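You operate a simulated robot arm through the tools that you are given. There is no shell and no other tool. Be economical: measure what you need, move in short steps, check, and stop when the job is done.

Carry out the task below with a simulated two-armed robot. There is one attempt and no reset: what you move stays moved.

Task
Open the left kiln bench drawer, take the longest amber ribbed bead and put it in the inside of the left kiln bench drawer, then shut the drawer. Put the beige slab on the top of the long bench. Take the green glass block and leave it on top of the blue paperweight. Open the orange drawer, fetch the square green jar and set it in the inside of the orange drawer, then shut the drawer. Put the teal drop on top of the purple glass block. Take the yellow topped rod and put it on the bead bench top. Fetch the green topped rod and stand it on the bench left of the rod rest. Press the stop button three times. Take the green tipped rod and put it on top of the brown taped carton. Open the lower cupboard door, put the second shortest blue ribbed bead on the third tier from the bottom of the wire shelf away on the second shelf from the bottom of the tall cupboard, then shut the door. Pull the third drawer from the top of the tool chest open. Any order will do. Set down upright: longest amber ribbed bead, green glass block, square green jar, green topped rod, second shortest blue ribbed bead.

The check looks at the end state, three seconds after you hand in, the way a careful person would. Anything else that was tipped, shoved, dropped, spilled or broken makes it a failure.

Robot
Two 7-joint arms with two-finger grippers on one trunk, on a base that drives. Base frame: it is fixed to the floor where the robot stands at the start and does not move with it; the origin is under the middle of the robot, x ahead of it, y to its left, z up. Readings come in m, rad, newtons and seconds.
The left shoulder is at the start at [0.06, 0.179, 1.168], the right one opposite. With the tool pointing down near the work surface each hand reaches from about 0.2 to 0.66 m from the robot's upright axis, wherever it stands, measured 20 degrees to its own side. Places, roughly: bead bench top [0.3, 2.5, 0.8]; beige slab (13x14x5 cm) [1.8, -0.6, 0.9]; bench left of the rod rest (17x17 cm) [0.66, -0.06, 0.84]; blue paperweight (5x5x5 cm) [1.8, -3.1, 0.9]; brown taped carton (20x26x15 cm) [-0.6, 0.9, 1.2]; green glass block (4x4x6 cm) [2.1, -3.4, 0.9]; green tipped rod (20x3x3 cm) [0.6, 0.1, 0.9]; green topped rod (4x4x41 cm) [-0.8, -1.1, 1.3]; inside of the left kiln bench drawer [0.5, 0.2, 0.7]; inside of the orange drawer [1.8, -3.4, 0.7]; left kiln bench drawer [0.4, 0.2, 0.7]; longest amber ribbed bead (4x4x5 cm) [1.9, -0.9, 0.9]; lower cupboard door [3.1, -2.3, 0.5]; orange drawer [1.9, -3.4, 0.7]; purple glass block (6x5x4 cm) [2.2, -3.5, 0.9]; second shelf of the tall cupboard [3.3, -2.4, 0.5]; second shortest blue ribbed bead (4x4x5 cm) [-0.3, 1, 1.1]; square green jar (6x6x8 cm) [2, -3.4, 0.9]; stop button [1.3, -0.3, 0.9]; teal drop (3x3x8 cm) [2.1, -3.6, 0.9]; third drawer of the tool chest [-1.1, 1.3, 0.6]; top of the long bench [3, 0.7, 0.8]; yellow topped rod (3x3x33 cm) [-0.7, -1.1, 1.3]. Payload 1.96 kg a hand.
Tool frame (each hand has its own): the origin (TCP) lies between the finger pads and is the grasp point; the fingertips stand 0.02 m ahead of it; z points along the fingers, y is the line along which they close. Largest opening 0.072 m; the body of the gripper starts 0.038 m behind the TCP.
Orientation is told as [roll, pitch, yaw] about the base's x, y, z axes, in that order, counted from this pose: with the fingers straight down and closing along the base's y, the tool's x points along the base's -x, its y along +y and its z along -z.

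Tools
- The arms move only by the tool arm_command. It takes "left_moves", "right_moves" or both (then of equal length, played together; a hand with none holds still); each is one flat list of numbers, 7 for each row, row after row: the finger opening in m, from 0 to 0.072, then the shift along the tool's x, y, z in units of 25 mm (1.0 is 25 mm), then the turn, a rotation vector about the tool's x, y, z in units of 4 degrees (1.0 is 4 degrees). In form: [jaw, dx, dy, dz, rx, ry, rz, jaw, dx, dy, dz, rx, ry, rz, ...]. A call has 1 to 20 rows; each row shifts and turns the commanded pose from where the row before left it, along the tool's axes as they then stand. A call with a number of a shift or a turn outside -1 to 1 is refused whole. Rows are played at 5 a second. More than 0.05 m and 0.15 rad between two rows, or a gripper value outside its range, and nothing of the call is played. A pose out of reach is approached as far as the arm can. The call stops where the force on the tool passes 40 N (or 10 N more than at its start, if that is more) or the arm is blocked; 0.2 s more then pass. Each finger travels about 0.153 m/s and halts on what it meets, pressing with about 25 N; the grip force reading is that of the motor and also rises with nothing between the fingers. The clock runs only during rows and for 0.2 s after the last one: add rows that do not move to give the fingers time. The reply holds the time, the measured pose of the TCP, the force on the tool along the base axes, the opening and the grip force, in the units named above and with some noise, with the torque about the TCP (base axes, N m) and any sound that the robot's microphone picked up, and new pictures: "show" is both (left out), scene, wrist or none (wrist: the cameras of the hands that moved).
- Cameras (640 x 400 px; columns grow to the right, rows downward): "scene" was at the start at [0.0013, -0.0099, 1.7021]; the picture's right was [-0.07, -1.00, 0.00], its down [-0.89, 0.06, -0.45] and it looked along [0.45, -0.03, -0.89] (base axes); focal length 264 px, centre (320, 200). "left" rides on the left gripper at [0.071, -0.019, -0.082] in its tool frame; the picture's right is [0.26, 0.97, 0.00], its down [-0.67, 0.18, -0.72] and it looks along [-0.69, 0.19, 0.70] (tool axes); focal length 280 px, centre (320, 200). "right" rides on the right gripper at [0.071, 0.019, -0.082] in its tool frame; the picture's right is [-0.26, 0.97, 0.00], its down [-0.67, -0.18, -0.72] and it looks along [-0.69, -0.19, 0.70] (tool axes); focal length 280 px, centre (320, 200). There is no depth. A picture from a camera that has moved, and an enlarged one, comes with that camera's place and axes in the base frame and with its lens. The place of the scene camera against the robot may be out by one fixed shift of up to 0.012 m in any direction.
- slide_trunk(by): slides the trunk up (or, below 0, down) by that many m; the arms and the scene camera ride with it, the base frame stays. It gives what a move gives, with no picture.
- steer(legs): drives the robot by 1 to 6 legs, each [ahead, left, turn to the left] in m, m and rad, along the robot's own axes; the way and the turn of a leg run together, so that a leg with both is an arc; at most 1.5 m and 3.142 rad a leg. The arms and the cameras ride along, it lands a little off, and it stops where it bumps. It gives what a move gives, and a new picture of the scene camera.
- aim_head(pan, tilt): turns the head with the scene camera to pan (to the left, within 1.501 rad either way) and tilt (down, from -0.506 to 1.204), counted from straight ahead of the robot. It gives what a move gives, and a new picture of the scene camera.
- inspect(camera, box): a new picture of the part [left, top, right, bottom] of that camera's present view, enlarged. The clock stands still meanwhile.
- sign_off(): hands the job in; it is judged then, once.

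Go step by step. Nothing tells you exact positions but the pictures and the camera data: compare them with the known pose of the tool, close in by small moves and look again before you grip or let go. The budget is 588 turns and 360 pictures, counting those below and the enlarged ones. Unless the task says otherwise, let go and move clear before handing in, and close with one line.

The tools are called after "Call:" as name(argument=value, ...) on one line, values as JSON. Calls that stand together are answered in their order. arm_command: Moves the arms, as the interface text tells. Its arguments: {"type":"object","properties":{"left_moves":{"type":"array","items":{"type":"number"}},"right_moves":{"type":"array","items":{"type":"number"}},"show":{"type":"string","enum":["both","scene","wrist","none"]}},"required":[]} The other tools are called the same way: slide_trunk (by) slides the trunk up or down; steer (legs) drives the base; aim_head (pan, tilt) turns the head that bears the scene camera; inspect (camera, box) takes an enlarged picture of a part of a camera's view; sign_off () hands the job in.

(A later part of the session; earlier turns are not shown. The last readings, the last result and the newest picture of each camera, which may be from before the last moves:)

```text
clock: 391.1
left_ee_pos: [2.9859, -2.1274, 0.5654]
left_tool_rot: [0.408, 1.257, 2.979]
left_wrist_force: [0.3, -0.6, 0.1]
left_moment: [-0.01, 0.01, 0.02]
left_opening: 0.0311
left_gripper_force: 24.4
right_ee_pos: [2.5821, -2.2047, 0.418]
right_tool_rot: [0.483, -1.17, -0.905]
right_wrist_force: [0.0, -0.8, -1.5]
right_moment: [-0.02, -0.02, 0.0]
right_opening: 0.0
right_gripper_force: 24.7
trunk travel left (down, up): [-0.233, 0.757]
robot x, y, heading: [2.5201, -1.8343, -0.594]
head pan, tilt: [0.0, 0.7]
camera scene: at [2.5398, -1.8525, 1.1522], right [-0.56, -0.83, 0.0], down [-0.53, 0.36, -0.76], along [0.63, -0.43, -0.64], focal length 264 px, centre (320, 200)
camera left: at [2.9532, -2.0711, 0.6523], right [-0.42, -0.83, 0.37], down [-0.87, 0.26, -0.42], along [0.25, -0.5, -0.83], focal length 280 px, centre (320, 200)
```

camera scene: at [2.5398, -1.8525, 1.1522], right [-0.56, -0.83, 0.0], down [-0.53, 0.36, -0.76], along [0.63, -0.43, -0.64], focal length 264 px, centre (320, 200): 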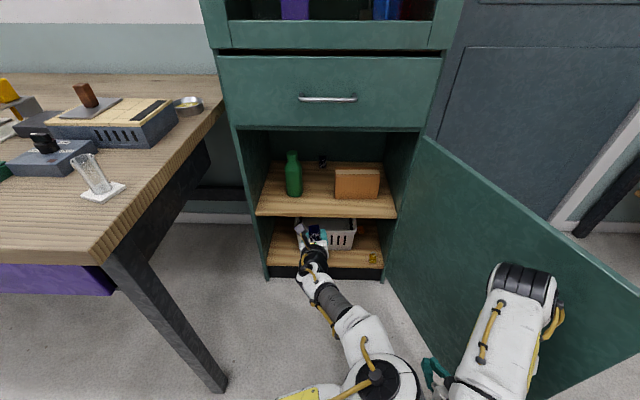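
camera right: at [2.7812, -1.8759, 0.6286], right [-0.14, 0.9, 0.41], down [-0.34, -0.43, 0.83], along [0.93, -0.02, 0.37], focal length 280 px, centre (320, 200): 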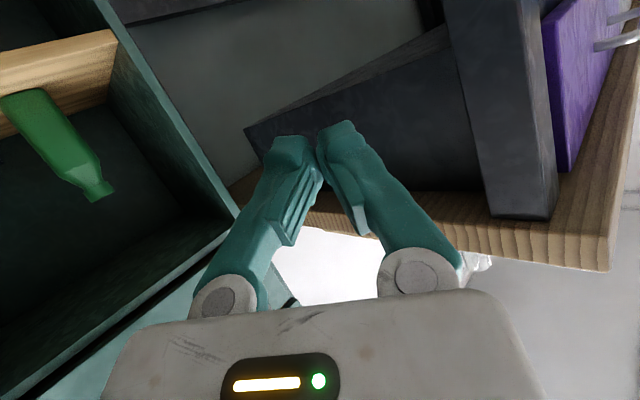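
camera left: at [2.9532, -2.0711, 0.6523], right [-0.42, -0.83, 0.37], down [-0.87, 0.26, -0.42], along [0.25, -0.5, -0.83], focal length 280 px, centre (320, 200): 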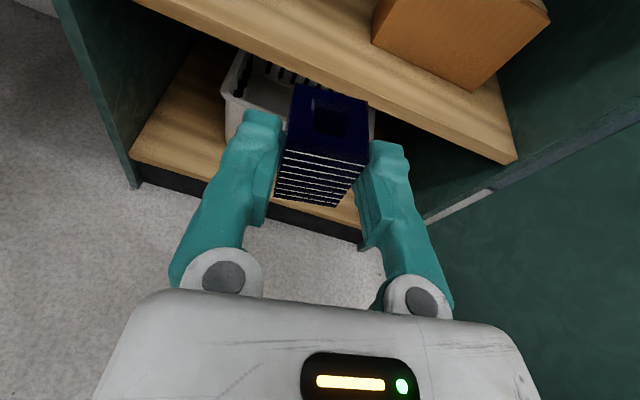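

Call:
arm_command(left_moves=[0.02, 0.2, 0, 0.7, 0, 0, 0, 0.02, 0.2, 0, 0.7, 0, 0, 0, 0.02, 0.2, 0, 0.7, 0, 0, 0, 0.02, 0.2, 0, 0.7, 0, 0, 0, 0.02, 0, 0, 0, 0, 0, 0.9, 0.02, 0, 0, 0, 0, 0, 0.9], show="wrist")

```text
clock: 391.5
left_ee_pos: [2.9818, -2.1479, 0.5691]
left_tool_rot: [0.481, 1.246, 3.016]
left_wrist_force: [0.2, -1.4, -1.1]
left_moment: [-0.01, 0.05, -0.01]
left_opening: 0.0309
left_gripper_force: 24.6
right_ee_pos: [2.5802, -2.2026, 0.417]
right_tool_rot: [0.484, -1.168, -0.909]
right_wrist_force: [-0.2, -0.1, 0.0]
right_moment: [0.02, 0.01, 0.0]
right_opening: 0.0
right_gripper_force: 25.0
trunk travel left (down, up): [-0.233, 0.757]
robot x, y, heading: [2.5229, -1.831, -0.593]
head pan, tilt: [0.0, 0.7]
stopped in row 1 (left hand): the arm was blocked; the commanded pose is now the measured one
camera left: at [2.9523, -2.0884, 0.6555], right [-0.44, -0.81, 0.39], down [-0.87, 0.28, -0.41], along [0.22, -0.52, -0.82], focal length 280 px, centre (320, 200)
```

left: 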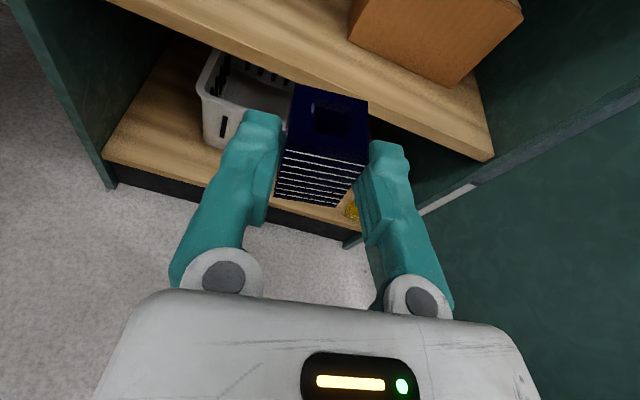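

Call:
arm_command(right_moves=[0.0, -0.089, -0.78, -0.15, 0, 0, 0, 0.0, -0.089, -0.78, -0.15, 0, 0, 0, 0.0, -0.089, -0.78, -0.15, 0, 0, 0, 0.0, -0.089, -0.78, -0.15, 0, 0, 0, 0.0, -0.74, 0.136, -0.27, 0, 0, 0, 0.0, -0.74, 0.136, -0.27, 0, 0, 0, 0.0, -0.74, 0.136, -0.27, 0, 0, 0, 0.0, -0.74, 0.136, -0.27, 0, 0, 0, 0.0, -0.74, 0.136, -0.27, 0, 0, 0, 0.0, -0.74, 0.136, -0.27, 0, 0, 0], show="scene")

```text
clock: 393.7
left_ee_pos: [2.9813, -2.1485, 0.5693]
left_tool_rot: [0.482, 1.246, 3.014]
left_wrist_force: [0.7, -0.3, -0.6]
left_moment: [-0.02, -0.02, 0.0]
left_opening: 0.0308
left_gripper_force: 25.1
right_ee_pos: [2.5325, -2.276, 0.5338]
right_tool_rot: [0.488, -1.169, -0.91]
right_wrist_force: [0.0, 0.1, 0.4]
right_moment: [0.04, -0.01, -0.04]
right_opening: 0.0
right_gripper_force: 25.1
right hand out of reach, approached as far as the arm can: row 10
trunk travel left (down, up): [-0.233, 0.757]
robot x, y, heading: [2.5204, -1.8361, -0.589]
head pan, tilt: [0.0, 0.7]
camera scene: at [2.5398, -1.8525, 1.1522], right [-0.56, -0.83, 0.0], down [-0.53, 0.36, -0.76], along [0.63, -0.43, -0.64], focal length 264 px, centre (320, 200)
```

scene: 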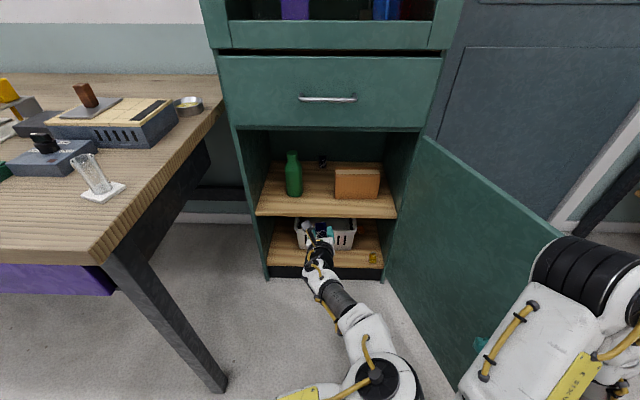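

Call:
arm_command(left_moves=[0.02, 0, 0, 0.3, 0, 0, 0.55, 0.02, 0, 0, 0.3, 0, 0, 0.55, 0.02, 0, 0, 0.3, 0, 0, 0.55, 0.02, 0, 0, 0.3, 0, 0, 0.55, 0.02, 0, 0, 0.3, 0, 0, 0], show="wrist")

```text
clock: 394.9
left_ee_pos: [3.0105, -2.1677, 0.5586]
left_tool_rot: [-0.004, 1.285, 2.506]
left_wrist_force: [0.2, 0.4, -0.6]
left_moment: [-0.01, 0.05, 0.0]
left_opening: 0.0309
left_gripper_force: 24.5
right_ee_pos: [2.533, -2.276, 0.5344]
right_tool_rot: [0.487, -1.169, -0.912]
right_wrist_force: [-0.1, -0.3, 0.3]
right_moment: [0.0, 0.0, 0.01]
right_opening: 0.0001
right_gripper_force: 24.9
trunk travel left (down, up): [-0.233, 0.757]
robot x, y, heading: [2.5218, -1.8373, -0.592]
head pan, tilt: [0.0, 0.7]
camera left: at [2.9757, -2.1183, 0.6483], right [-0.51, -0.82, 0.25], down [-0.82, 0.37, -0.44], along [0.27, -0.43, -0.86], focal length 280 px, centre (320, 200)
```

left: 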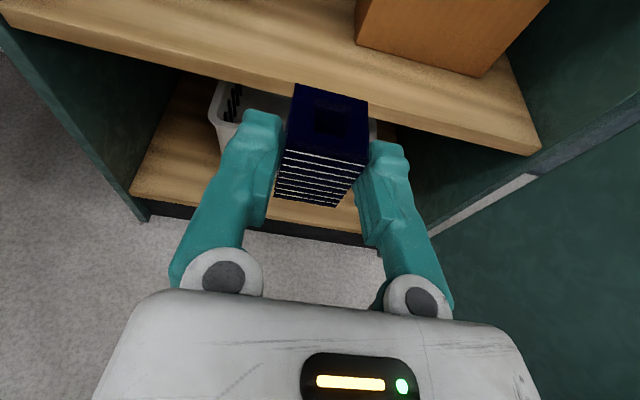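

The bead is upright again and aligned. I'll drive 0.12 m forward and check.

Call:
steer(legs=[[0.12, 0, 0]])

Call:
inspect(camera="left", box=[0, 0, 640, 400])

```text
clock: 396.1
left_ee_pos: [3.1111, -2.2354, 0.5584]
left_tool_rot: [-0.003, 1.285, 2.51]
left_wrist_force: [-0.3, -0.4, -1.5]
left_moment: [0.0, 0.01, 0.02]
left_opening: 0.0308
left_gripper_force: 25.1
right_ee_pos: [2.6321, -2.3438, 0.5342]
right_tool_rot: [0.489, -1.169, -0.909]
right_wrist_force: [-1.0, 0.1, -0.6]
right_moment: [-0.03, 0.02, 0.0]
right_opening: 0.0
right_gripper_force: 24.6
trunk travel left (down, up): [-0.233, 0.757]
robot x, y, heading: [2.6208, -1.9022, -0.589]
head pan, tilt: [0.0, 0.7]
camera scene: at [2.6397, -1.9198, 1.1522], right [-0.56, -0.83, 0.0], down [-0.53, 0.36, -0.76], along [0.63, -0.43, -0.64], focal length 264 px, centre (320, 200)
```

scene: 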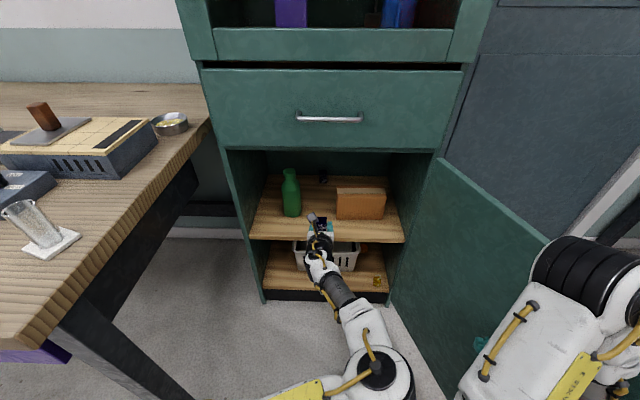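

```text
1.00 times, centred on (320, 200) of left (not enlarged: the box is as wide or as high as the picture)
camera zoom: at [3.0759, -2.1853, 0.6483], right [-0.51, -0.82, 0.25], down [-0.82, 0.37, -0.44], along [0.27, -0.43, -0.86], focal length 280 px, centre (320, 200)
```

zoom: 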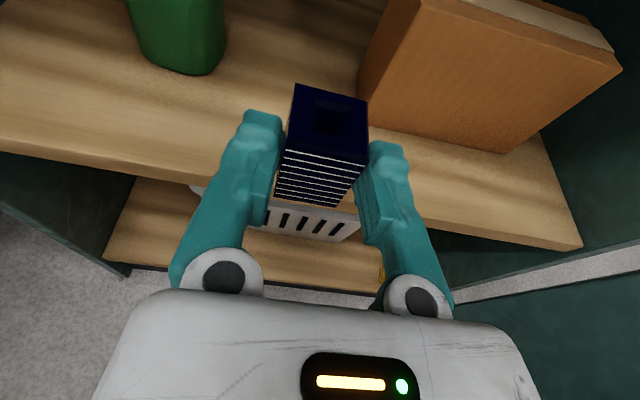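

Call:
arm_command(left_moves=[0.02, 0.21, 0, 0.7, 0, 0, 0, 0.02, 0.21, 0, 0.7, 0, 0, 0, 0.02, 0.21, 0, 0.7, 0, 0, 0, 0.02, 0.21, 0, 0.7, 0, 0, 0, 0.02, 0.21, 0, 0.7, 0, 0, 0, 0.02, 0.1, 0, 0.5, 0, 0, 0], show="both")

```text
clock: 397.5
left_ee_pos: [3.1955, -2.2961, 0.5566]
left_tool_rot: [-0.003, 1.284, 2.509]
left_wrist_force: [-0.8, -0.2, -0.6]
left_moment: [0.01, 0.03, 0.02]
left_opening: 0.0309
left_gripper_force: 24.7
right_ee_pos: [2.6327, -2.3437, 0.5332]
right_tool_rot: [0.486, -1.169, -0.907]
right_wrist_force: [-0.7, 0.0, -0.1]
right_moment: [0.0, 0.0, 0.0]
right_opening: 0.0002
right_gripper_force: 24.9
trunk travel left (down, up): [-0.233, 0.757]
robot x, y, heading: [2.6224, -1.9009, -0.594]
head pan, tilt: [0.0, 0.7]
camera scene: at [2.6397, -1.9198, 1.1522], right [-0.56, -0.83, 0.0], down [-0.53, 0.36, -0.76], along [0.63, -0.43, -0.64], focal length 264 px, centre (320, 200)
camera left: at [3.1599, -2.2468, 0.6475], right [-0.51, -0.82, 0.25], down [-0.82, 0.37, -0.44], along [0.27, -0.43, -0.86], focal length 280 px, centre (320, 200)
```

scene: 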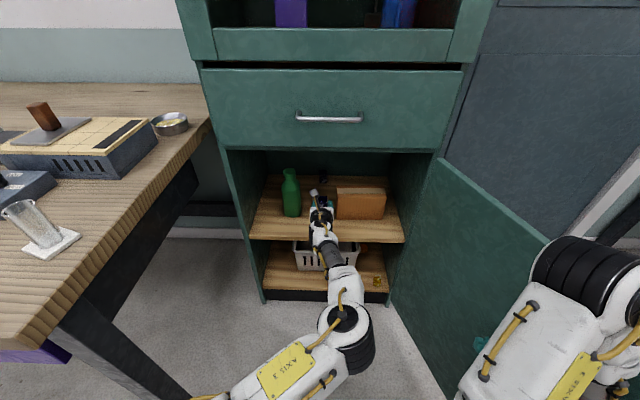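
left: 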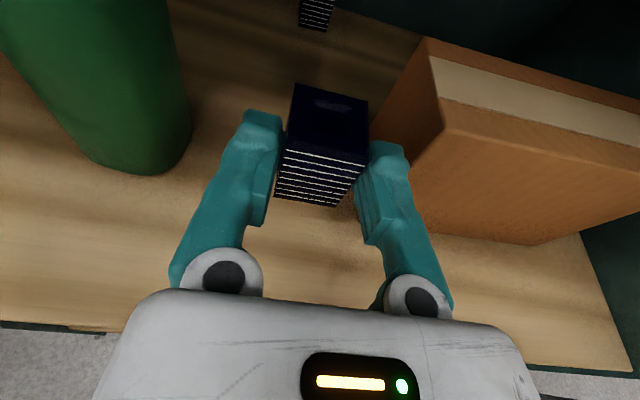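

The bead is over the free spot, clear of the bottle and box. I'll lower it.

Call:
arm_command(left_moves=[0.02, -0.5, 0, 0.147, 0, 0, 0, 0.02, -0.5, 0, 0.147, 0, 0, 0, 0.02, -0.5, 0, 0.147, 0, 0, 0, 0.02, -0.5, 0, 0.147, 0, 0, 0, 0.02, -0.3, 0, 0.088, 0, 0, 0], show="wrist")

Call:
arm_command(left_moves=[0.02, -0.12, 0, 0.035, 0, 0, 0, 0.02, -0.12, 0, 0.035, 0, 0, 0], show="none")

Call:
arm_command(left_moves=[0.02, -0.12, 0, 0.035, 0, 0, 0, 0.02, -0.12, 0, 0.035, 0, 0, 0], show="none")

```text
clock: 398.7
left_ee_pos: [3.195, -2.2967, 0.4983]
left_tool_rot: [-0.002, 1.285, 2.511]
left_wrist_force: [0.0, -0.1, -1.2]
left_moment: [0.02, 0.04, 0.0]
left_opening: 0.0311
left_gripper_force: 25.1
right_ee_pos: [2.6331, -2.3432, 0.5348]
right_tool_rot: [0.486, -1.171, -0.908]
right_wrist_force: [0.0, -0.6, 0.6]
right_moment: [0.0, 0.0, 0.0]
right_opening: 0.0
right_gripper_force: 25.0
trunk travel left (down, up): [-0.233, 0.757]
robot x, y, heading: [2.6252, -1.9019, -0.594]
head pan, tilt: [0.0, 0.7]
camera left: at [3.1599, -2.2463, 0.5874], right [-0.51, -0.82, 0.25], down [-0.82, 0.37, -0.44], along [0.27, -0.43, -0.86], focal length 280 px, centre (320, 200)
```

left: 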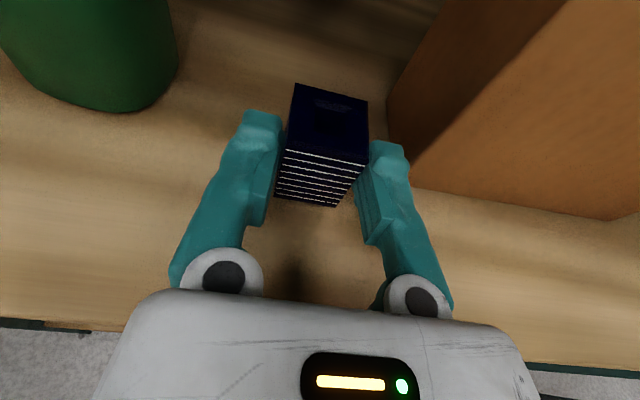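

```text
clock: 399.3
left_ee_pos: [3.1956, -2.2956, 0.4927]
left_tool_rot: [-0.001, 1.285, 2.51]
left_wrist_force: [0.0, -0.6, 6.4]
left_moment: [-0.12, 0.04, 0.0]
left_opening: 0.0308
left_gripper_force: 24.9
right_ee_pos: [2.6322, -2.3425, 0.535]
right_tool_rot: [0.487, -1.171, -0.909]
right_wrist_force: [0.1, -0.6, -0.7]
right_moment: [-0.02, -0.01, 0.0]
right_opening: 0.0001
right_gripper_force: 24.9
trunk travel left (down, up): [-0.233, 0.757]
robot x, y, heading: [2.6211, -1.9013, -0.594]
head pan, tilt: [0.0, 0.7]
```

```text
clock: 399.9
left_ee_pos: [3.1949, -2.296, 0.4874]
left_tool_rot: [-0.002, 1.287, 2.509]
left_wrist_force: [0.5, -1.8, 14.7]
left_moment: [-0.13, -0.12, 0.01]
left_opening: 0.0309
left_gripper_force: 25.1
right_ee_pos: [2.6328, -2.3425, 0.5342]
right_tool_rot: [0.489, -1.169, -0.912]
right_wrist_force: [0.3, 1.1, 0.0]
right_moment: [0.01, 0.0, 0.02]
right_opening: 0.0
right_gripper_force: 25.3
trunk travel left (down, up): [-0.233, 0.757]
robot x, y, heading: [2.6204, -1.9011, -0.594]
head pan, tilt: [0.0, 0.7]
```

Call:
inspect(camera="left", box=[140, 40, 460, 300])

Call:
inspect(camera="scene", box=[250, 150, 410, 270])

```text
1.54 times, centred on (300, 170) of left
camera zoom: at [3.1595, -2.2461, 0.5767], right [-0.51, -0.82, 0.25], down [-0.82, 0.37, -0.45], along [0.28, -0.43, -0.86], focal length 431 px, centre (351, 246)
```

zoom: 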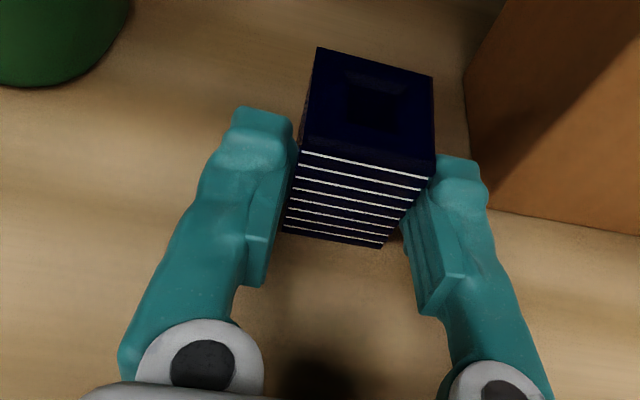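

```text
3.33 times, centred on (330, 210) of scene
camera zoom: at [2.6382, -1.9188, 1.1524], right [-0.56, -0.83, 0.0], down [-0.53, 0.36, -0.77], along [0.64, -0.43, -0.64], focal length 882 px, centre (287, 167)
```

zoom: 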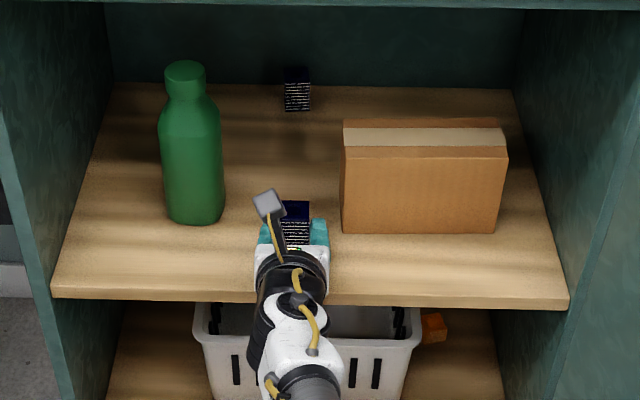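

The bead is in contact with the shelf. I'll ease the load and open the fingers.

Call:
arm_command(left_moves=[0.02, 0.03, 0, -0.01, 0, 0, 0, 0.035, 0, 0, 0, 0, 0, 0, 0.042, 0, 0, 0, 0, 0, 0, 0.05, 0, 0, 0, 0, 0, 0, 0.05, 0, 0, 0, 0, 0, 0], show="wrist")

```text
clock: 401.1
left_ee_pos: [3.195, -2.296, 0.4862]
left_tool_rot: [-0.005, 1.286, 2.509]
left_wrist_force: [-0.1, -0.8, 0.0]
left_moment: [0.01, -0.02, -0.04]
left_opening: 0.05
left_gripper_force: 0.1
right_ee_pos: [2.6333, -2.3435, 0.5331]
right_tool_rot: [0.487, -1.17, -0.908]
right_wrist_force: [-0.1, -0.6, 1.1]
right_moment: [-0.02, -0.03, 0.01]
right_opening: 0.0002
right_gripper_force: 25.6
trunk travel left (down, up): [-0.233, 0.757]
robot x, y, heading: [2.6197, -1.8962, -0.594]
head pan, tilt: [0.0, 0.7]
camera left: at [3.1601, -2.2464, 0.5758], right [-0.51, -0.82, 0.25], down [-0.82, 0.37, -0.44], along [0.27, -0.43, -0.86], focal length 280 px, centre (320, 200)
```

left: 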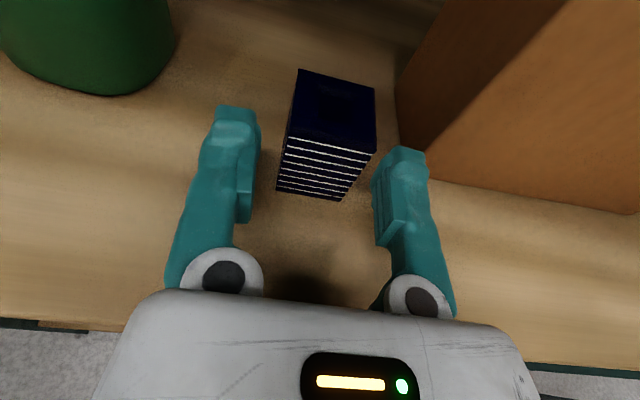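

The bead stands upright. I'll open a bit more and retreat.

Call:
arm_command(left_moves=[0.062, 0, 0, 0, 0, 0, 0, 0.062, 0, 0, -0.4, 0, 0, 0, 0.062, 0, 0, -0.6, 0, 0, 0, 0.062, 0, 0, -0.6, 0, 0, 0, 0.062, 0, 0, -0.6, 0, 0, 0, 0.062, 0, 0, -0.6, 0, 0, 0], show="wrist")

Call:
steer(legs=[[-0.3, 0, 0]])

Call:
inspect(camera="scene", box=[220, 130, 420, 280])

```text
clock: 402.4
left_ee_pos: [3.2201, -2.2, 0.5139]
left_tool_rot: [0.105, 1.292, 2.776]
left_wrist_force: [0.2, 0.4, -0.2]
left_moment: [0.0, 0.01, 0.0]
left_opening: 0.062
left_gripper_force: 0.2
right_ee_pos: [2.6329, -2.3433, 0.5343]
right_tool_rot: [0.486, -1.169, -0.91]
right_wrist_force: [0.8, -0.5, 0.3]
right_moment: [0.04, 0.02, 0.0]
right_opening: 0.0
right_gripper_force: 24.7
trunk travel left (down, up): [-0.233, 0.757]
robot x, y, heading: [2.6193, -1.8967, -0.592]
head pan, tilt: [0.0, 0.7]
stopped in row 6 (left hand): the arm was blocked; the commanded pose is now the measured one
camera left: at [3.1767, -2.1537, 0.6021], right [-0.37, -0.89, 0.28], down [-0.87, 0.22, -0.45], along [0.34, -0.41, -0.85], focal length 280 px, centre (320, 200)
```

left: 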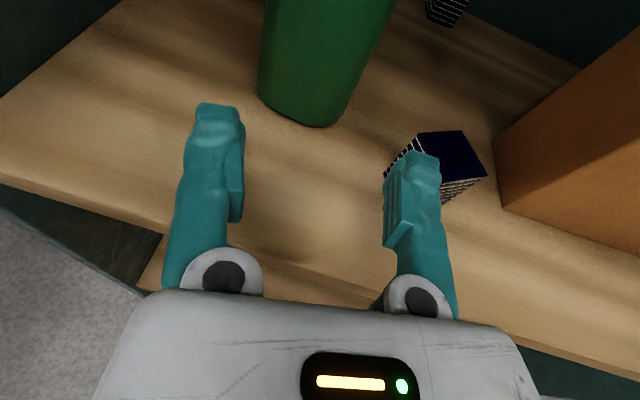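

```text
clock: 404.5
left_ee_pos: [2.9725, -2.0324, 0.5136]
left_tool_rot: [0.102, 1.293, 2.775]
left_wrist_force: [1.2, 0.4, 0.4]
left_moment: [0.03, -0.03, 0.02]
left_opening: 0.062
left_gripper_force: 0.0
right_ee_pos: [2.3881, -2.1774, 0.5345]
right_tool_rot: [0.488, -1.167, -0.91]
right_wrist_force: [-0.2, 0.3, 0.1]
right_moment: [-0.03, -0.01, 0.0]
right_opening: 0.0003
right_gripper_force: 25.0
trunk travel left (down, up): [-0.233, 0.757]
robot x, y, heading: [2.3729, -1.7356, -0.592]
head pan, tilt: [0.0, 0.7]
camera scene: at [2.3928, -1.7537, 1.1522], right [-0.56, -0.83, 0.0], down [-0.53, 0.36, -0.76], along [0.64, -0.43, -0.64], focal length 264 px, centre (320, 200)
```

scene: 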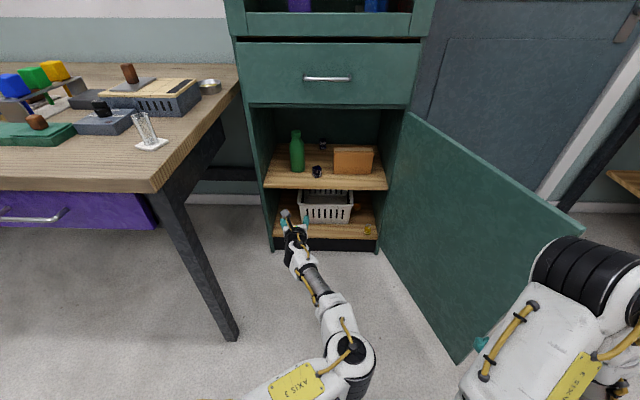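

```text
2.67 times, centred on (320, 205) of scene
camera zoom: at [2.3928, -1.7537, 1.1522], right [-0.56, -0.83, 0.0], down [-0.53, 0.36, -0.76], along [0.64, -0.43, -0.64], focal length 705 px, centre (320, 187)
```

zoom: 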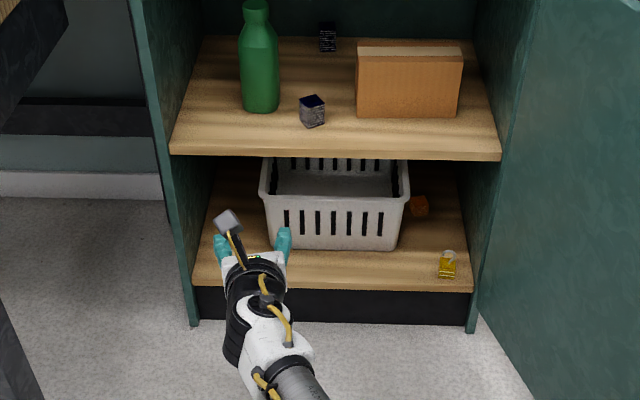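

Call:
inspect(camera="scene", box=[290, 150, 350, 195])

```text
8.89 times, centred on (320, 172) of scene
camera zoom: at [2.3928, -1.7537, 1.1522], right [-0.56, -0.83, 0.0], down [-0.53, 0.36, -0.76], along [0.64, -0.43, -0.64], focal length 2351 px, centre (320, 444)
```

zoom: 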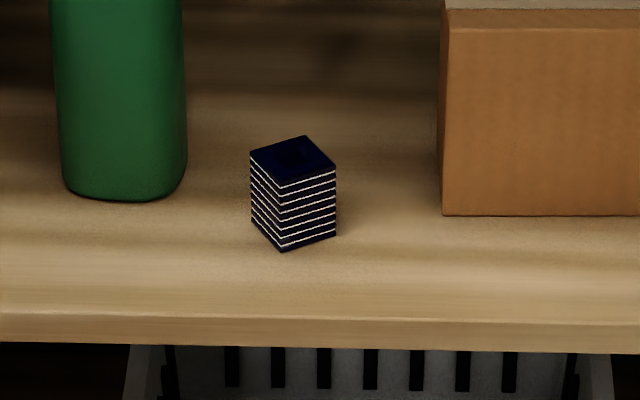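

The bead stands upright on the second shelf. Now I'll shut the door: back away, go around its outer side and push it closed with the left hand.

Call:
steer(legs=[[-0.4, -0.2, 0], [0, -0.62, 0], [0.2, 0, 0]])

Call:
aim_head(pan=0.2, tilt=0.6)

```text
clock: 411.4
left_ee_pos: [2.3465, -2.6083, 0.513]
left_tool_rot: [0.104, 1.292, 2.768]
left_wrist_force: [0.0, 0.1, 0.3]
left_moment: [-0.02, -0.02, 0.01]
left_opening: 0.0619
left_gripper_force: 0.0
right_ee_pos: [1.7598, -2.7496, 0.5346]
right_tool_rot: [0.485, -1.17, -0.915]
right_wrist_force: [0.2, 0.0, -0.5]
right_moment: [0.0, 0.0, 0.0]
right_opening: 0.0
right_gripper_force: 24.8
trunk travel left (down, up): [-0.233, 0.757]
robot x, y, heading: [1.7548, -2.305, -0.598]
head pan, tilt: [0.0, 0.7]
camera scene: at [1.7689, -2.325, 1.1522], right [-0.56, -0.83, 0.0], down [-0.53, 0.36, -0.76], along [0.63, -0.43, -0.64], focal length 264 px, centre (320, 200)
```

scene: 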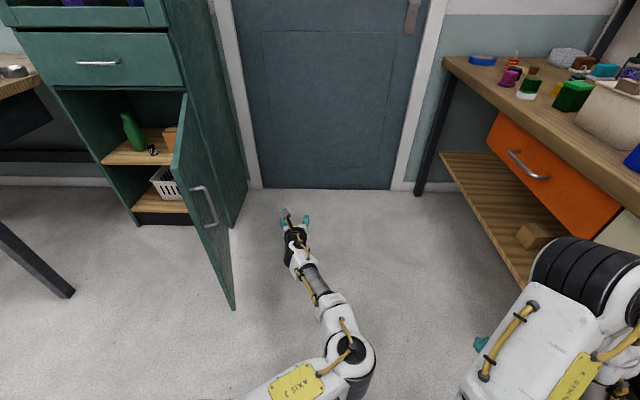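

```text
clock: 412.2
left_ee_pos: [2.3463, -2.6092, 0.5144]
left_tool_rot: [0.106, 1.29, 2.771]
left_wrist_force: [-0.3, 0.1, -0.3]
left_moment: [-0.01, 0.01, 0.01]
left_opening: 0.0623
left_gripper_force: 0.1
right_ee_pos: [1.759, -2.748, 0.5338]
right_tool_rot: [0.488, -1.17, -0.916]
right_wrist_force: [-0.5, -0.7, -0.4]
right_moment: [-0.01, -0.04, 0.04]
right_opening: 0.0002
right_gripper_force: 25.0
trunk travel left (down, up): [-0.233, 0.757]
robot x, y, heading: [1.7507, -2.3046, -0.598]
head pan, tilt: [0.201, 0.6]
camera scene: at [1.7802, -2.3114, 1.1608], right [-0.39, -0.92, 0.0], down [-0.52, 0.22, -0.82], along [0.76, -0.32, -0.57], focal length 264 px, centre (320, 200)
```

scene: 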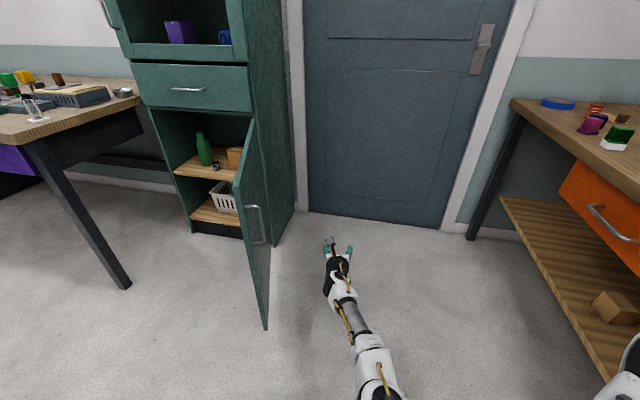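

Call:
arm_command(left_moves=[0.0, 0, 0, 0, 0, 0, 0, 0.0, 0, 0, 0, 0, 0, 0], show="none")

Call:
steer(legs=[[0, 0.25, 0], [0.02, 0.15, 0]])

```text
clock: 412.8
left_ee_pos: [2.3465, -2.6098, 0.513]
left_tool_rot: [0.107, 1.291, 2.769]
left_wrist_force: [0.6, 0.9, -0.2]
left_moment: [0.0, -0.02, -0.03]
left_opening: 0.0
left_gripper_force: 25.0
right_ee_pos: [1.7596, -2.7495, 0.5347]
right_tool_rot: [0.487, -1.168, -0.916]
right_wrist_force: [0.7, 0.4, 0.0]
right_moment: [-0.01, -0.01, 0.0]
right_opening: 0.0001
right_gripper_force: 25.5
trunk travel left (down, up): [-0.233, 0.757]
robot x, y, heading: [1.7496, -2.3028, -0.599]
head pan, tilt: [0.201, 0.6]
```

```text
clock: 415.6
left_ee_pos: [2.5879, -2.2923, 0.5139]
left_tool_rot: [0.107, 1.291, 2.766]
left_wrist_force: [0.5, 0.5, -0.7]
left_moment: [0.01, 0.04, 0.0]
left_opening: 0.0
left_gripper_force: 24.8
right_ee_pos: [1.9999, -2.4301, 0.5345]
right_tool_rot: [0.487, -1.169, -0.922]
right_wrist_force: [-0.4, -0.7, 0.3]
right_moment: [0.03, 0.0, 0.0]
right_opening: 0.0001
right_gripper_force: 24.9
trunk travel left (down, up): [-0.233, 0.757]
robot x, y, heading: [1.9883, -1.9914, -0.601]
head pan, tilt: [0.201, 0.6]
camera scene: at [2.0228, -1.9926, 1.1608], right [-0.39, -0.92, 0.0], down [-0.52, 0.22, -0.83], along [0.76, -0.32, -0.56], focal length 264 px, centre (320, 200)
```

scene: 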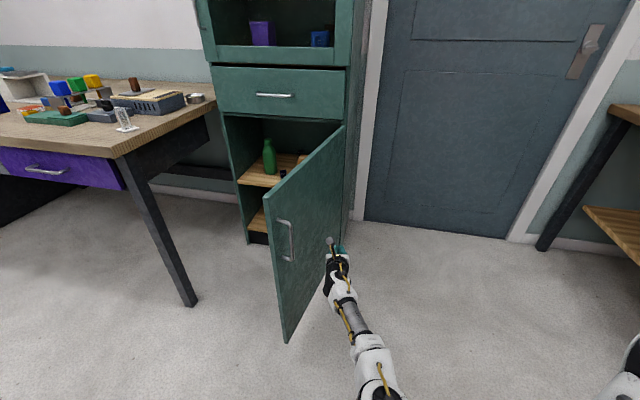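

It's closing. I'll keep pushing left and forward.

Call:
steer(legs=[[0.05, 0.2, 0], [0.15, 0.1, 0]])

Call:
steer(legs=[[0.15, 0.02, 0]])

```text
clock: 418.3
left_ee_pos: [2.9235, -2.1594, 0.5142]
left_tool_rot: [0.107, 1.292, 2.766]
left_wrist_force: [-0.1, 0.3, 0.5]
left_moment: [0.0, -0.02, -0.02]
left_opening: 0.0001
left_gripper_force: 24.8
right_ee_pos: [2.3356, -2.297, 0.5339]
right_tool_rot: [0.488, -1.171, -0.918]
right_wrist_force: [0.0, 1.2, 0.0]
right_moment: [-0.04, -0.01, -0.02]
right_opening: 0.0001
right_gripper_force: 24.8
trunk travel left (down, up): [-0.233, 0.757]
robot x, y, heading: [2.3299, -1.8565, -0.6]
head pan, tilt: [0.201, 0.6]
camera scene: at [2.3579, -1.8602, 1.1608], right [-0.39, -0.92, 0.0], down [-0.52, 0.22, -0.83], along [0.76, -0.32, -0.56], focal length 264 px, centre (320, 200)
```

scene: 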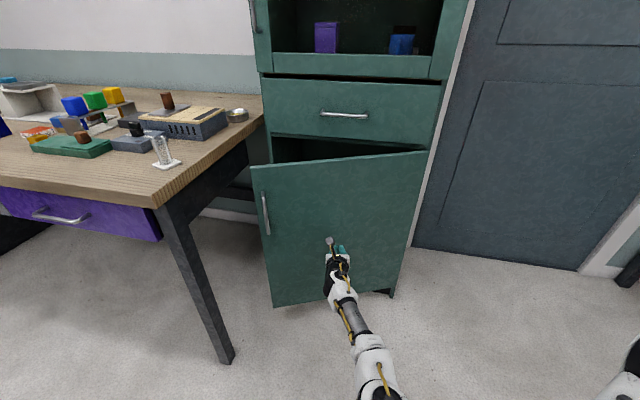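

```text
clock: 419.7
left_ee_pos: [3.0594, -2.2271, 0.5143]
left_tool_rot: [0.106, 1.293, 2.765]
left_wrist_force: [0.8, 0.0, 0.2]
left_moment: [0.02, -0.01, 0.02]
left_opening: 0.0001
left_gripper_force: 25.3
right_ee_pos: [2.4711, -2.3671, 0.533]
right_tool_rot: [0.486, -1.168, -0.92]
right_wrist_force: [-0.7, -0.2, 0.2]
right_moment: [-0.01, 0.02, 0.02]
right_opening: 0.0
right_gripper_force: 24.7
trunk travel left (down, up): [-0.233, 0.757]
robot x, y, heading: [2.4652, -1.9236, -0.601]
head pan, tilt: [0.201, 0.6]
camera scene: at [2.493, -1.9286, 1.1608], right [-0.39, -0.92, 0.0], down [-0.52, 0.22, -0.83], along [0.76, -0.32, -0.56], focal length 264 px, centre (320, 200)
```

scene: 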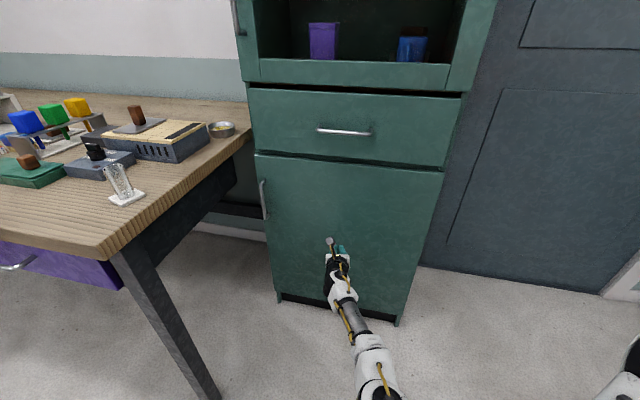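

Call:
steer(legs=[[0.05, 0.03, 0], [0.04, 0, 0]])

Call:
inspect(camera="scene", box=[230, 130, 470, 300])

```text
clock: 421.0
left_ee_pos: [3.1201, -2.2323, 0.5146]
left_tool_rot: [0.108, 1.292, 2.767]
left_wrist_force: [-25.8, 16.1, 11.2]
left_moment: [-0.2, -0.24, -0.18]
left_opening: 0.0002
left_gripper_force: 24.9
right_ee_pos: [2.5322, -2.3719, 0.5359]
right_tool_rot: [0.489, -1.17, -0.919]
right_wrist_force: [0.3, 0.1, 0.4]
right_moment: [0.01, -0.01, -0.03]
right_opening: 0.0
right_gripper_force: 25.0
trunk travel left (down, up): [-0.233, 0.757]
robot x, y, heading: [2.5232, -1.9274, -0.603]
head pan, tilt: [0.201, 0.6]
stopped in leg 2: the force on the tool passed its limit at 142 N (the readings are from after the stop); the commanded pose is now the measured one
camera scene: at [2.5527, -1.9335, 1.1609], right [-0.39, -0.92, 0.0], down [-0.52, 0.22, -0.83], along [0.76, -0.32, -0.56], focal length 264 px, centre (320, 200)
```

scene: 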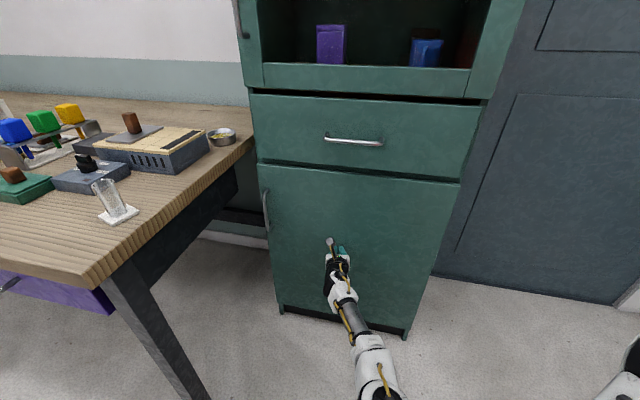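

```text
2.35 times, centred on (350, 215) of scene
camera zoom: at [2.5527, -1.9335, 1.1609], right [-0.39, -0.92, 0.0], down [-0.52, 0.22, -0.83], along [0.76, -0.32, -0.56], focal length 622 px, centre (249, 165)
```

zoom: 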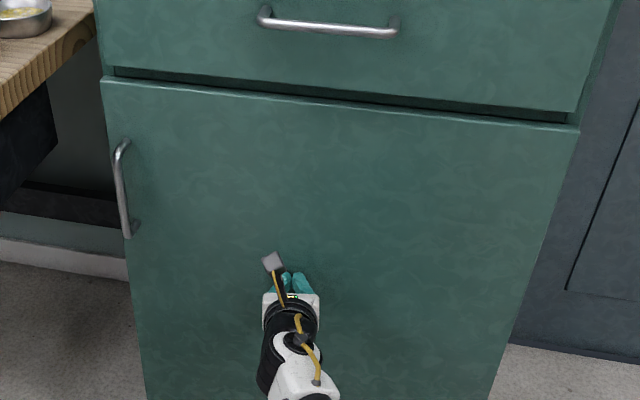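

The door is shut. I'll back off, turn toward the workbench with the orange drawer, and unwind the left arm.

Call:
steer(legs=[[-0.4, 0, 0], [0, 0, -1.57]])

Call:
slide_trunk(by=0.6)

Call:
arm_command(left_moves=[0.03, 0, 0, 0, 0, -1, 0, 0.03, 0, 0, 0, 0, -1, 0, 0.03, 0, 0, 0, 0, -1, 0, 0.03, 0, 0, 0, 0, -1, 0, 0.03, 0, 0, 0, 0, -1, 0, 0.03, 0, 0, 0, 0, -1, 0, 0.03, 0, 0, 0, 0, -1, 0, 0.03, 0, 0, 0, 0, -1, 0, 0.03, 0, 0, 0, 0, -1, 0, 0.03, 0, 0, 0, 0, -1, 0, 0.03, 0, 0, 0, 0, -1, 0, 0.03, 0, 0, 0, 0, -1, 0, 0.03, 0, 0, 0, 0, -1, 0, 0.03, 0, 0, 0, 0, -1, 0, 0.03, 0, 0, 0, 0, -1, 0, 0.03, 0, 0, 0, 0, -1, 0, 0.03, 0, 0, 0, 0, -1, 0, 0.03, 0, 0, 0, 0, -1, 0], show="none")

Call:
arm_command(left_moves=[0.03, 0, 0, 0, 0, 0, -1, 0.03, 0, 0, 0, 0, 0, -1, 0.03, 0, 0, 0, 0, 0, -1, 0.03, 0, 0, 0, 0, 0, -1, 0.03, 0, 0, 0, 0, 0, -1, 0.03, 0, 0, 0, 0, 0, -1, 0.03, 0, 0, 0, 0, 0, -1, 0.03, 0, 0, 0, 0, 0, -1, 0.03, 0, 0, 0, 0, 0, -1, 0.03, 0, 0, 0, 0, 0, -1, 0.03, 0, 0, 0, 0, 0, -1, 0.03, 0, 0, 0, 0, 0, -1, 0.03, 0, 0, 0, 0, 0, -1, 0.03, 0, 0, 0, 0, 0, -1, 0.03, 0, 0, 0, 0, 0, -1, 0.03, 0, 0, 0, 0, 0, -1, 0.03, 0, 0, 0, 0, 0, -1, 0.03, 0, 0, 0, 0, 0, -1, 0.03, 0, 0, 0, 0, 0, -1, 0.03, 0, 0, 0, 0, 0, -1], show="scene")

```text
clock: 427.3
left_ee_pos: [1.8975, -2.3003, 0.5125]
left_tool_rot: [0.105, 1.289, 1.203]
left_wrist_force: [-0.1, -1.1, 0.3]
left_moment: [-0.01, -0.01, 0.01]
left_opening: 0.0
left_gripper_force: 25.1
right_ee_pos: [1.7528, -1.7156, 0.5341]
right_tool_rot: [0.486, -1.17, -2.48]
right_wrist_force: [0.2, 0.5, -0.1]
right_moment: [0.0, 0.04, -0.04]
right_opening: 0.0001
right_gripper_force: 24.8
trunk travel left (down, up): [-0.233, 0.757]
robot x, y, heading: [2.1957, -1.7017, -2.162]
head pan, tilt: [0.201, 0.6]
camera scene: at [2.1942, -1.7403, 1.1608], right [-0.92, 0.38, 0.0], down [0.22, 0.52, -0.83], along [-0.31, -0.76, -0.56], focal length 264 px, centre (320, 200)
```

scene: 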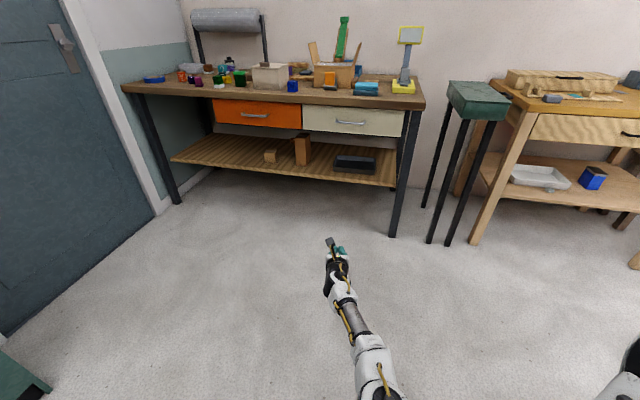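

```text
refused: 0.6 is not a number from -0.4 to 0.4
```

```text
clock: 431.1
left_ee_pos: [1.9039, -2.2939, 0.5109]
left_tool_rot: [0.038, 0.079, 1.097]
left_wrist_force: [0.1, 0.3, -0.5]
left_moment: [0.0, 0.0, 0.01]
left_opening: 0.0299
left_gripper_force: 0.0
left hand out of reach, approached as far as the arm can: row 8, 18
right_ee_pos: [1.7521, -1.7158, 0.5331]
right_tool_rot: [0.487, -1.169, -2.479]
right_wrist_force: [-1.3, -0.2, 0.4]
right_moment: [-0.02, -0.02, 0.01]
right_opening: 0.0
right_gripper_force: 25.5
trunk travel left (down, up): [-0.233, 0.757]
robot x, y, heading: [2.1946, -1.702, -2.162]
head pan, tilt: [0.201, 0.6]
```

```text
clock: 435.3
left_ee_pos: [1.9032, -2.2929, 0.511]
left_tool_rot: [0.086, -0.024, 2.49]
left_wrist_force: [-0.5, -0.6, -0.3]
left_moment: [-0.02, 0.0, -0.06]
left_opening: 0.0302
left_gripper_force: 0.1
right_ee_pos: [1.7523, -1.7154, 0.5344]
right_tool_rot: [0.487, -1.169, -2.479]
right_wrist_force: [-0.3, 0.3, 0.2]
right_moment: [-0.01, -0.01, -0.01]
right_opening: 0.0
right_gripper_force: 25.1
trunk travel left (down, up): [-0.233, 0.757]
robot x, y, heading: [2.1951, -1.7013, -2.162]
head pan, tilt: [0.201, 0.6]
camera scene: at [2.1942, -1.7404, 1.1608], right [-0.92, 0.38, 0.0], down [0.22, 0.52, -0.83], along [-0.31, -0.76, -0.57], focal length 264 px, centre (320, 200)
```

scene: 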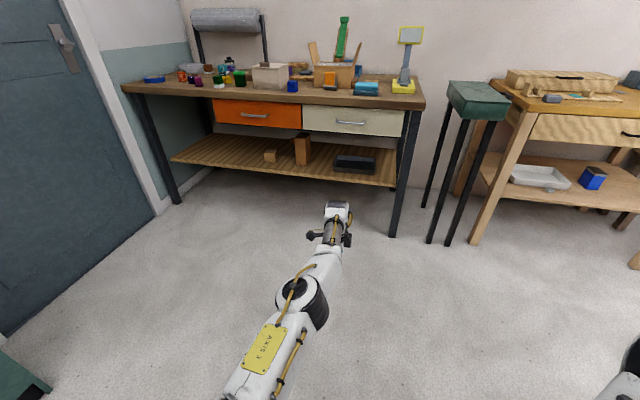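

The workbench with the orange drawer is in front. I'll finish unwinding the left wrist and raise the trunk.

Call:
arm_command(left_moves=[0.03, 0, 0, 0, 0, 0, -1, 0.03, 0, 0, 0, 0, 0, -1, 0.03, 0, 0, 0, 0, 0, -1, 0.03, 0, 0, 0, 0, 0, -1, 0.03, 0, 0, 0, 0, 0, -1, 0.03, 0, 0, 0, 0, 0, -1, 0.03, 0, 0, 0, 0, 0, -1, 0.03, 0, 0, 0, 0, 0, -1, 0.03, 0, 0, 0, 0, 0, -1, 0.03, 0, 0, 0, 0, 0, -1, 0.03, 0, 0, 0, 0, 0, -1, 0.03, 0, 0, 0, 0, 0, -1, 0.03, 0, 0, 0, 0, 0, -1, 0.03, 0, 0, 0, 0, 0, -1, 0.03, 0, 0, 0, 0, 0, -1, 0.03, 0, 0, 0, 0, 0, -1, 0.03, 0, 0, 0, 0, 0, -1, 0.03, 0, 0, 0, 0, 0, -1, 0.03, 0, 0, 0, 0, 0, -1, 0.03, 0, 0, 0, 0, 0, -1], show="none")

Call:
slide_trunk(by=0.4)

Call:
slide_trunk(by=0.2)

Call:
arm_command(right_moves=[0.03, 0, 0, 0, 0, 1, 0, 0.03, 0, 0, 0, 0, 1, 0, 0.03, 0, 0, 0, 0, 1, 0, 0.03, 0, 0, 0, 0, 1, 0, 0.03, 0, 0, 0, 0, 1, 0, 0.03, 0, 0, 0, 0, 1, 0, 0.03, 0, 0, 0, 0, 1, 0, 0.03, 0, 0, 0, 0, 1, 0, 0.03, 0, 0, 0, 0, 1, 0, 0.03, 0, 0, 0, 0, 1, 0, 0.03, 0, 0, 0, 0, 1, 0, 0.03, 0, 0, 0, 0, 1, 0, 0.03, 0, 0, 0, 0, 1, 0, 0.03, 0, 0, 0, 0, 1, 0], show="scene")

```text
clock: 439.5
left_ee_pos: [1.9032, -2.2926, 0.5112]
left_tool_rot: [-0.009, -0.089, -2.394]
left_wrist_force: [0.1, -0.1, 0.2]
left_moment: [-0.03, 0.0, 0.02]
left_opening: 0.03
left_gripper_force: 0.0
right_ee_pos: [1.7516, -1.7158, 0.5337]
right_tool_rot: [0.485, -1.17, -2.48]
right_wrist_force: [-1.0, -0.1, -0.2]
right_moment: [0.03, -0.03, 0.0]
right_opening: 0.0
right_gripper_force: 24.8
trunk travel left (down, up): [-0.233, 0.757]
robot x, y, heading: [2.197, -1.7046, -2.162]
head pan, tilt: [0.201, 0.6]
```

```text
clock: 443.3
left_ee_pos: [1.9032, -2.2939, 0.9107]
left_tool_rot: [-0.008, -0.089, -2.394]
left_wrist_force: [0.3, 0.3, 0.0]
left_moment: [0.0, -0.02, 0.02]
left_opening: 0.0301
left_gripper_force: 0.0
right_ee_pos: [1.7528, -1.7145, 0.9353]
right_tool_rot: [0.486, -1.169, -2.48]
right_wrist_force: [-0.2, -0.2, -0.3]
right_moment: [0.01, 0.02, 0.01]
right_opening: 0.0001
right_gripper_force: 24.7
trunk travel left (down, up): [-0.633, 0.357]
robot x, y, heading: [2.1966, -1.7045, -2.157]
head pan, tilt: [0.201, 0.6]
```

```text
clock: 445.5
left_ee_pos: [1.9035, -2.2939, 1.1103]
left_tool_rot: [-0.009, -0.088, -2.394]
left_wrist_force: [-1.0, 0.2, 0.1]
left_moment: [-0.01, -0.01, -0.02]
left_opening: 0.03
left_gripper_force: 0.1
right_ee_pos: [1.7537, -1.7144, 1.1333]
right_tool_rot: [0.485, -1.169, -2.48]
right_wrist_force: [0.9, -0.2, 0.7]
right_moment: [-0.03, -0.01, -0.04]
right_opening: 0.0
right_gripper_force: 24.8
trunk travel left (down, up): [-0.833, 0.157]
robot x, y, heading: [2.1924, -1.7045, -2.161]
head pan, tilt: [0.201, 0.6]
```

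```text
clock: 448.5
left_ee_pos: [1.9032, -2.2928, 1.1107]
left_tool_rot: [-0.008, -0.088, -2.394]
left_wrist_force: [0.5, 0.2, 0.6]
left_moment: [0.0, -0.04, 0.02]
left_opening: 0.03
left_gripper_force: 0.0
right_ee_pos: [1.7502, -1.7149, 1.132]
right_tool_rot: [0.189, -0.227, -2.068]
right_wrist_force: [0.0, 0.3, -0.9]
right_moment: [0.04, 0.02, -0.01]
right_opening: 0.0298
right_gripper_force: 0.0
right hand out of reach, approached as far as the arm can: row 2
trunk travel left (down, up): [-0.833, 0.157]
robot x, y, heading: [2.1937, -1.7031, -2.162]
head pan, tilt: [0.201, 0.6]
camera scene: at [2.1941, -1.7411, 1.7608], right [-0.92, 0.38, 0.0], down [0.22, 0.52, -0.82], along [-0.31, -0.76, -0.57], focal length 264 px, centre (320, 200)
```

scene: 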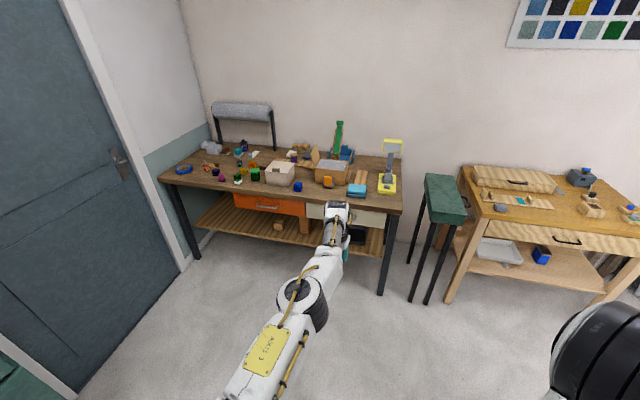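

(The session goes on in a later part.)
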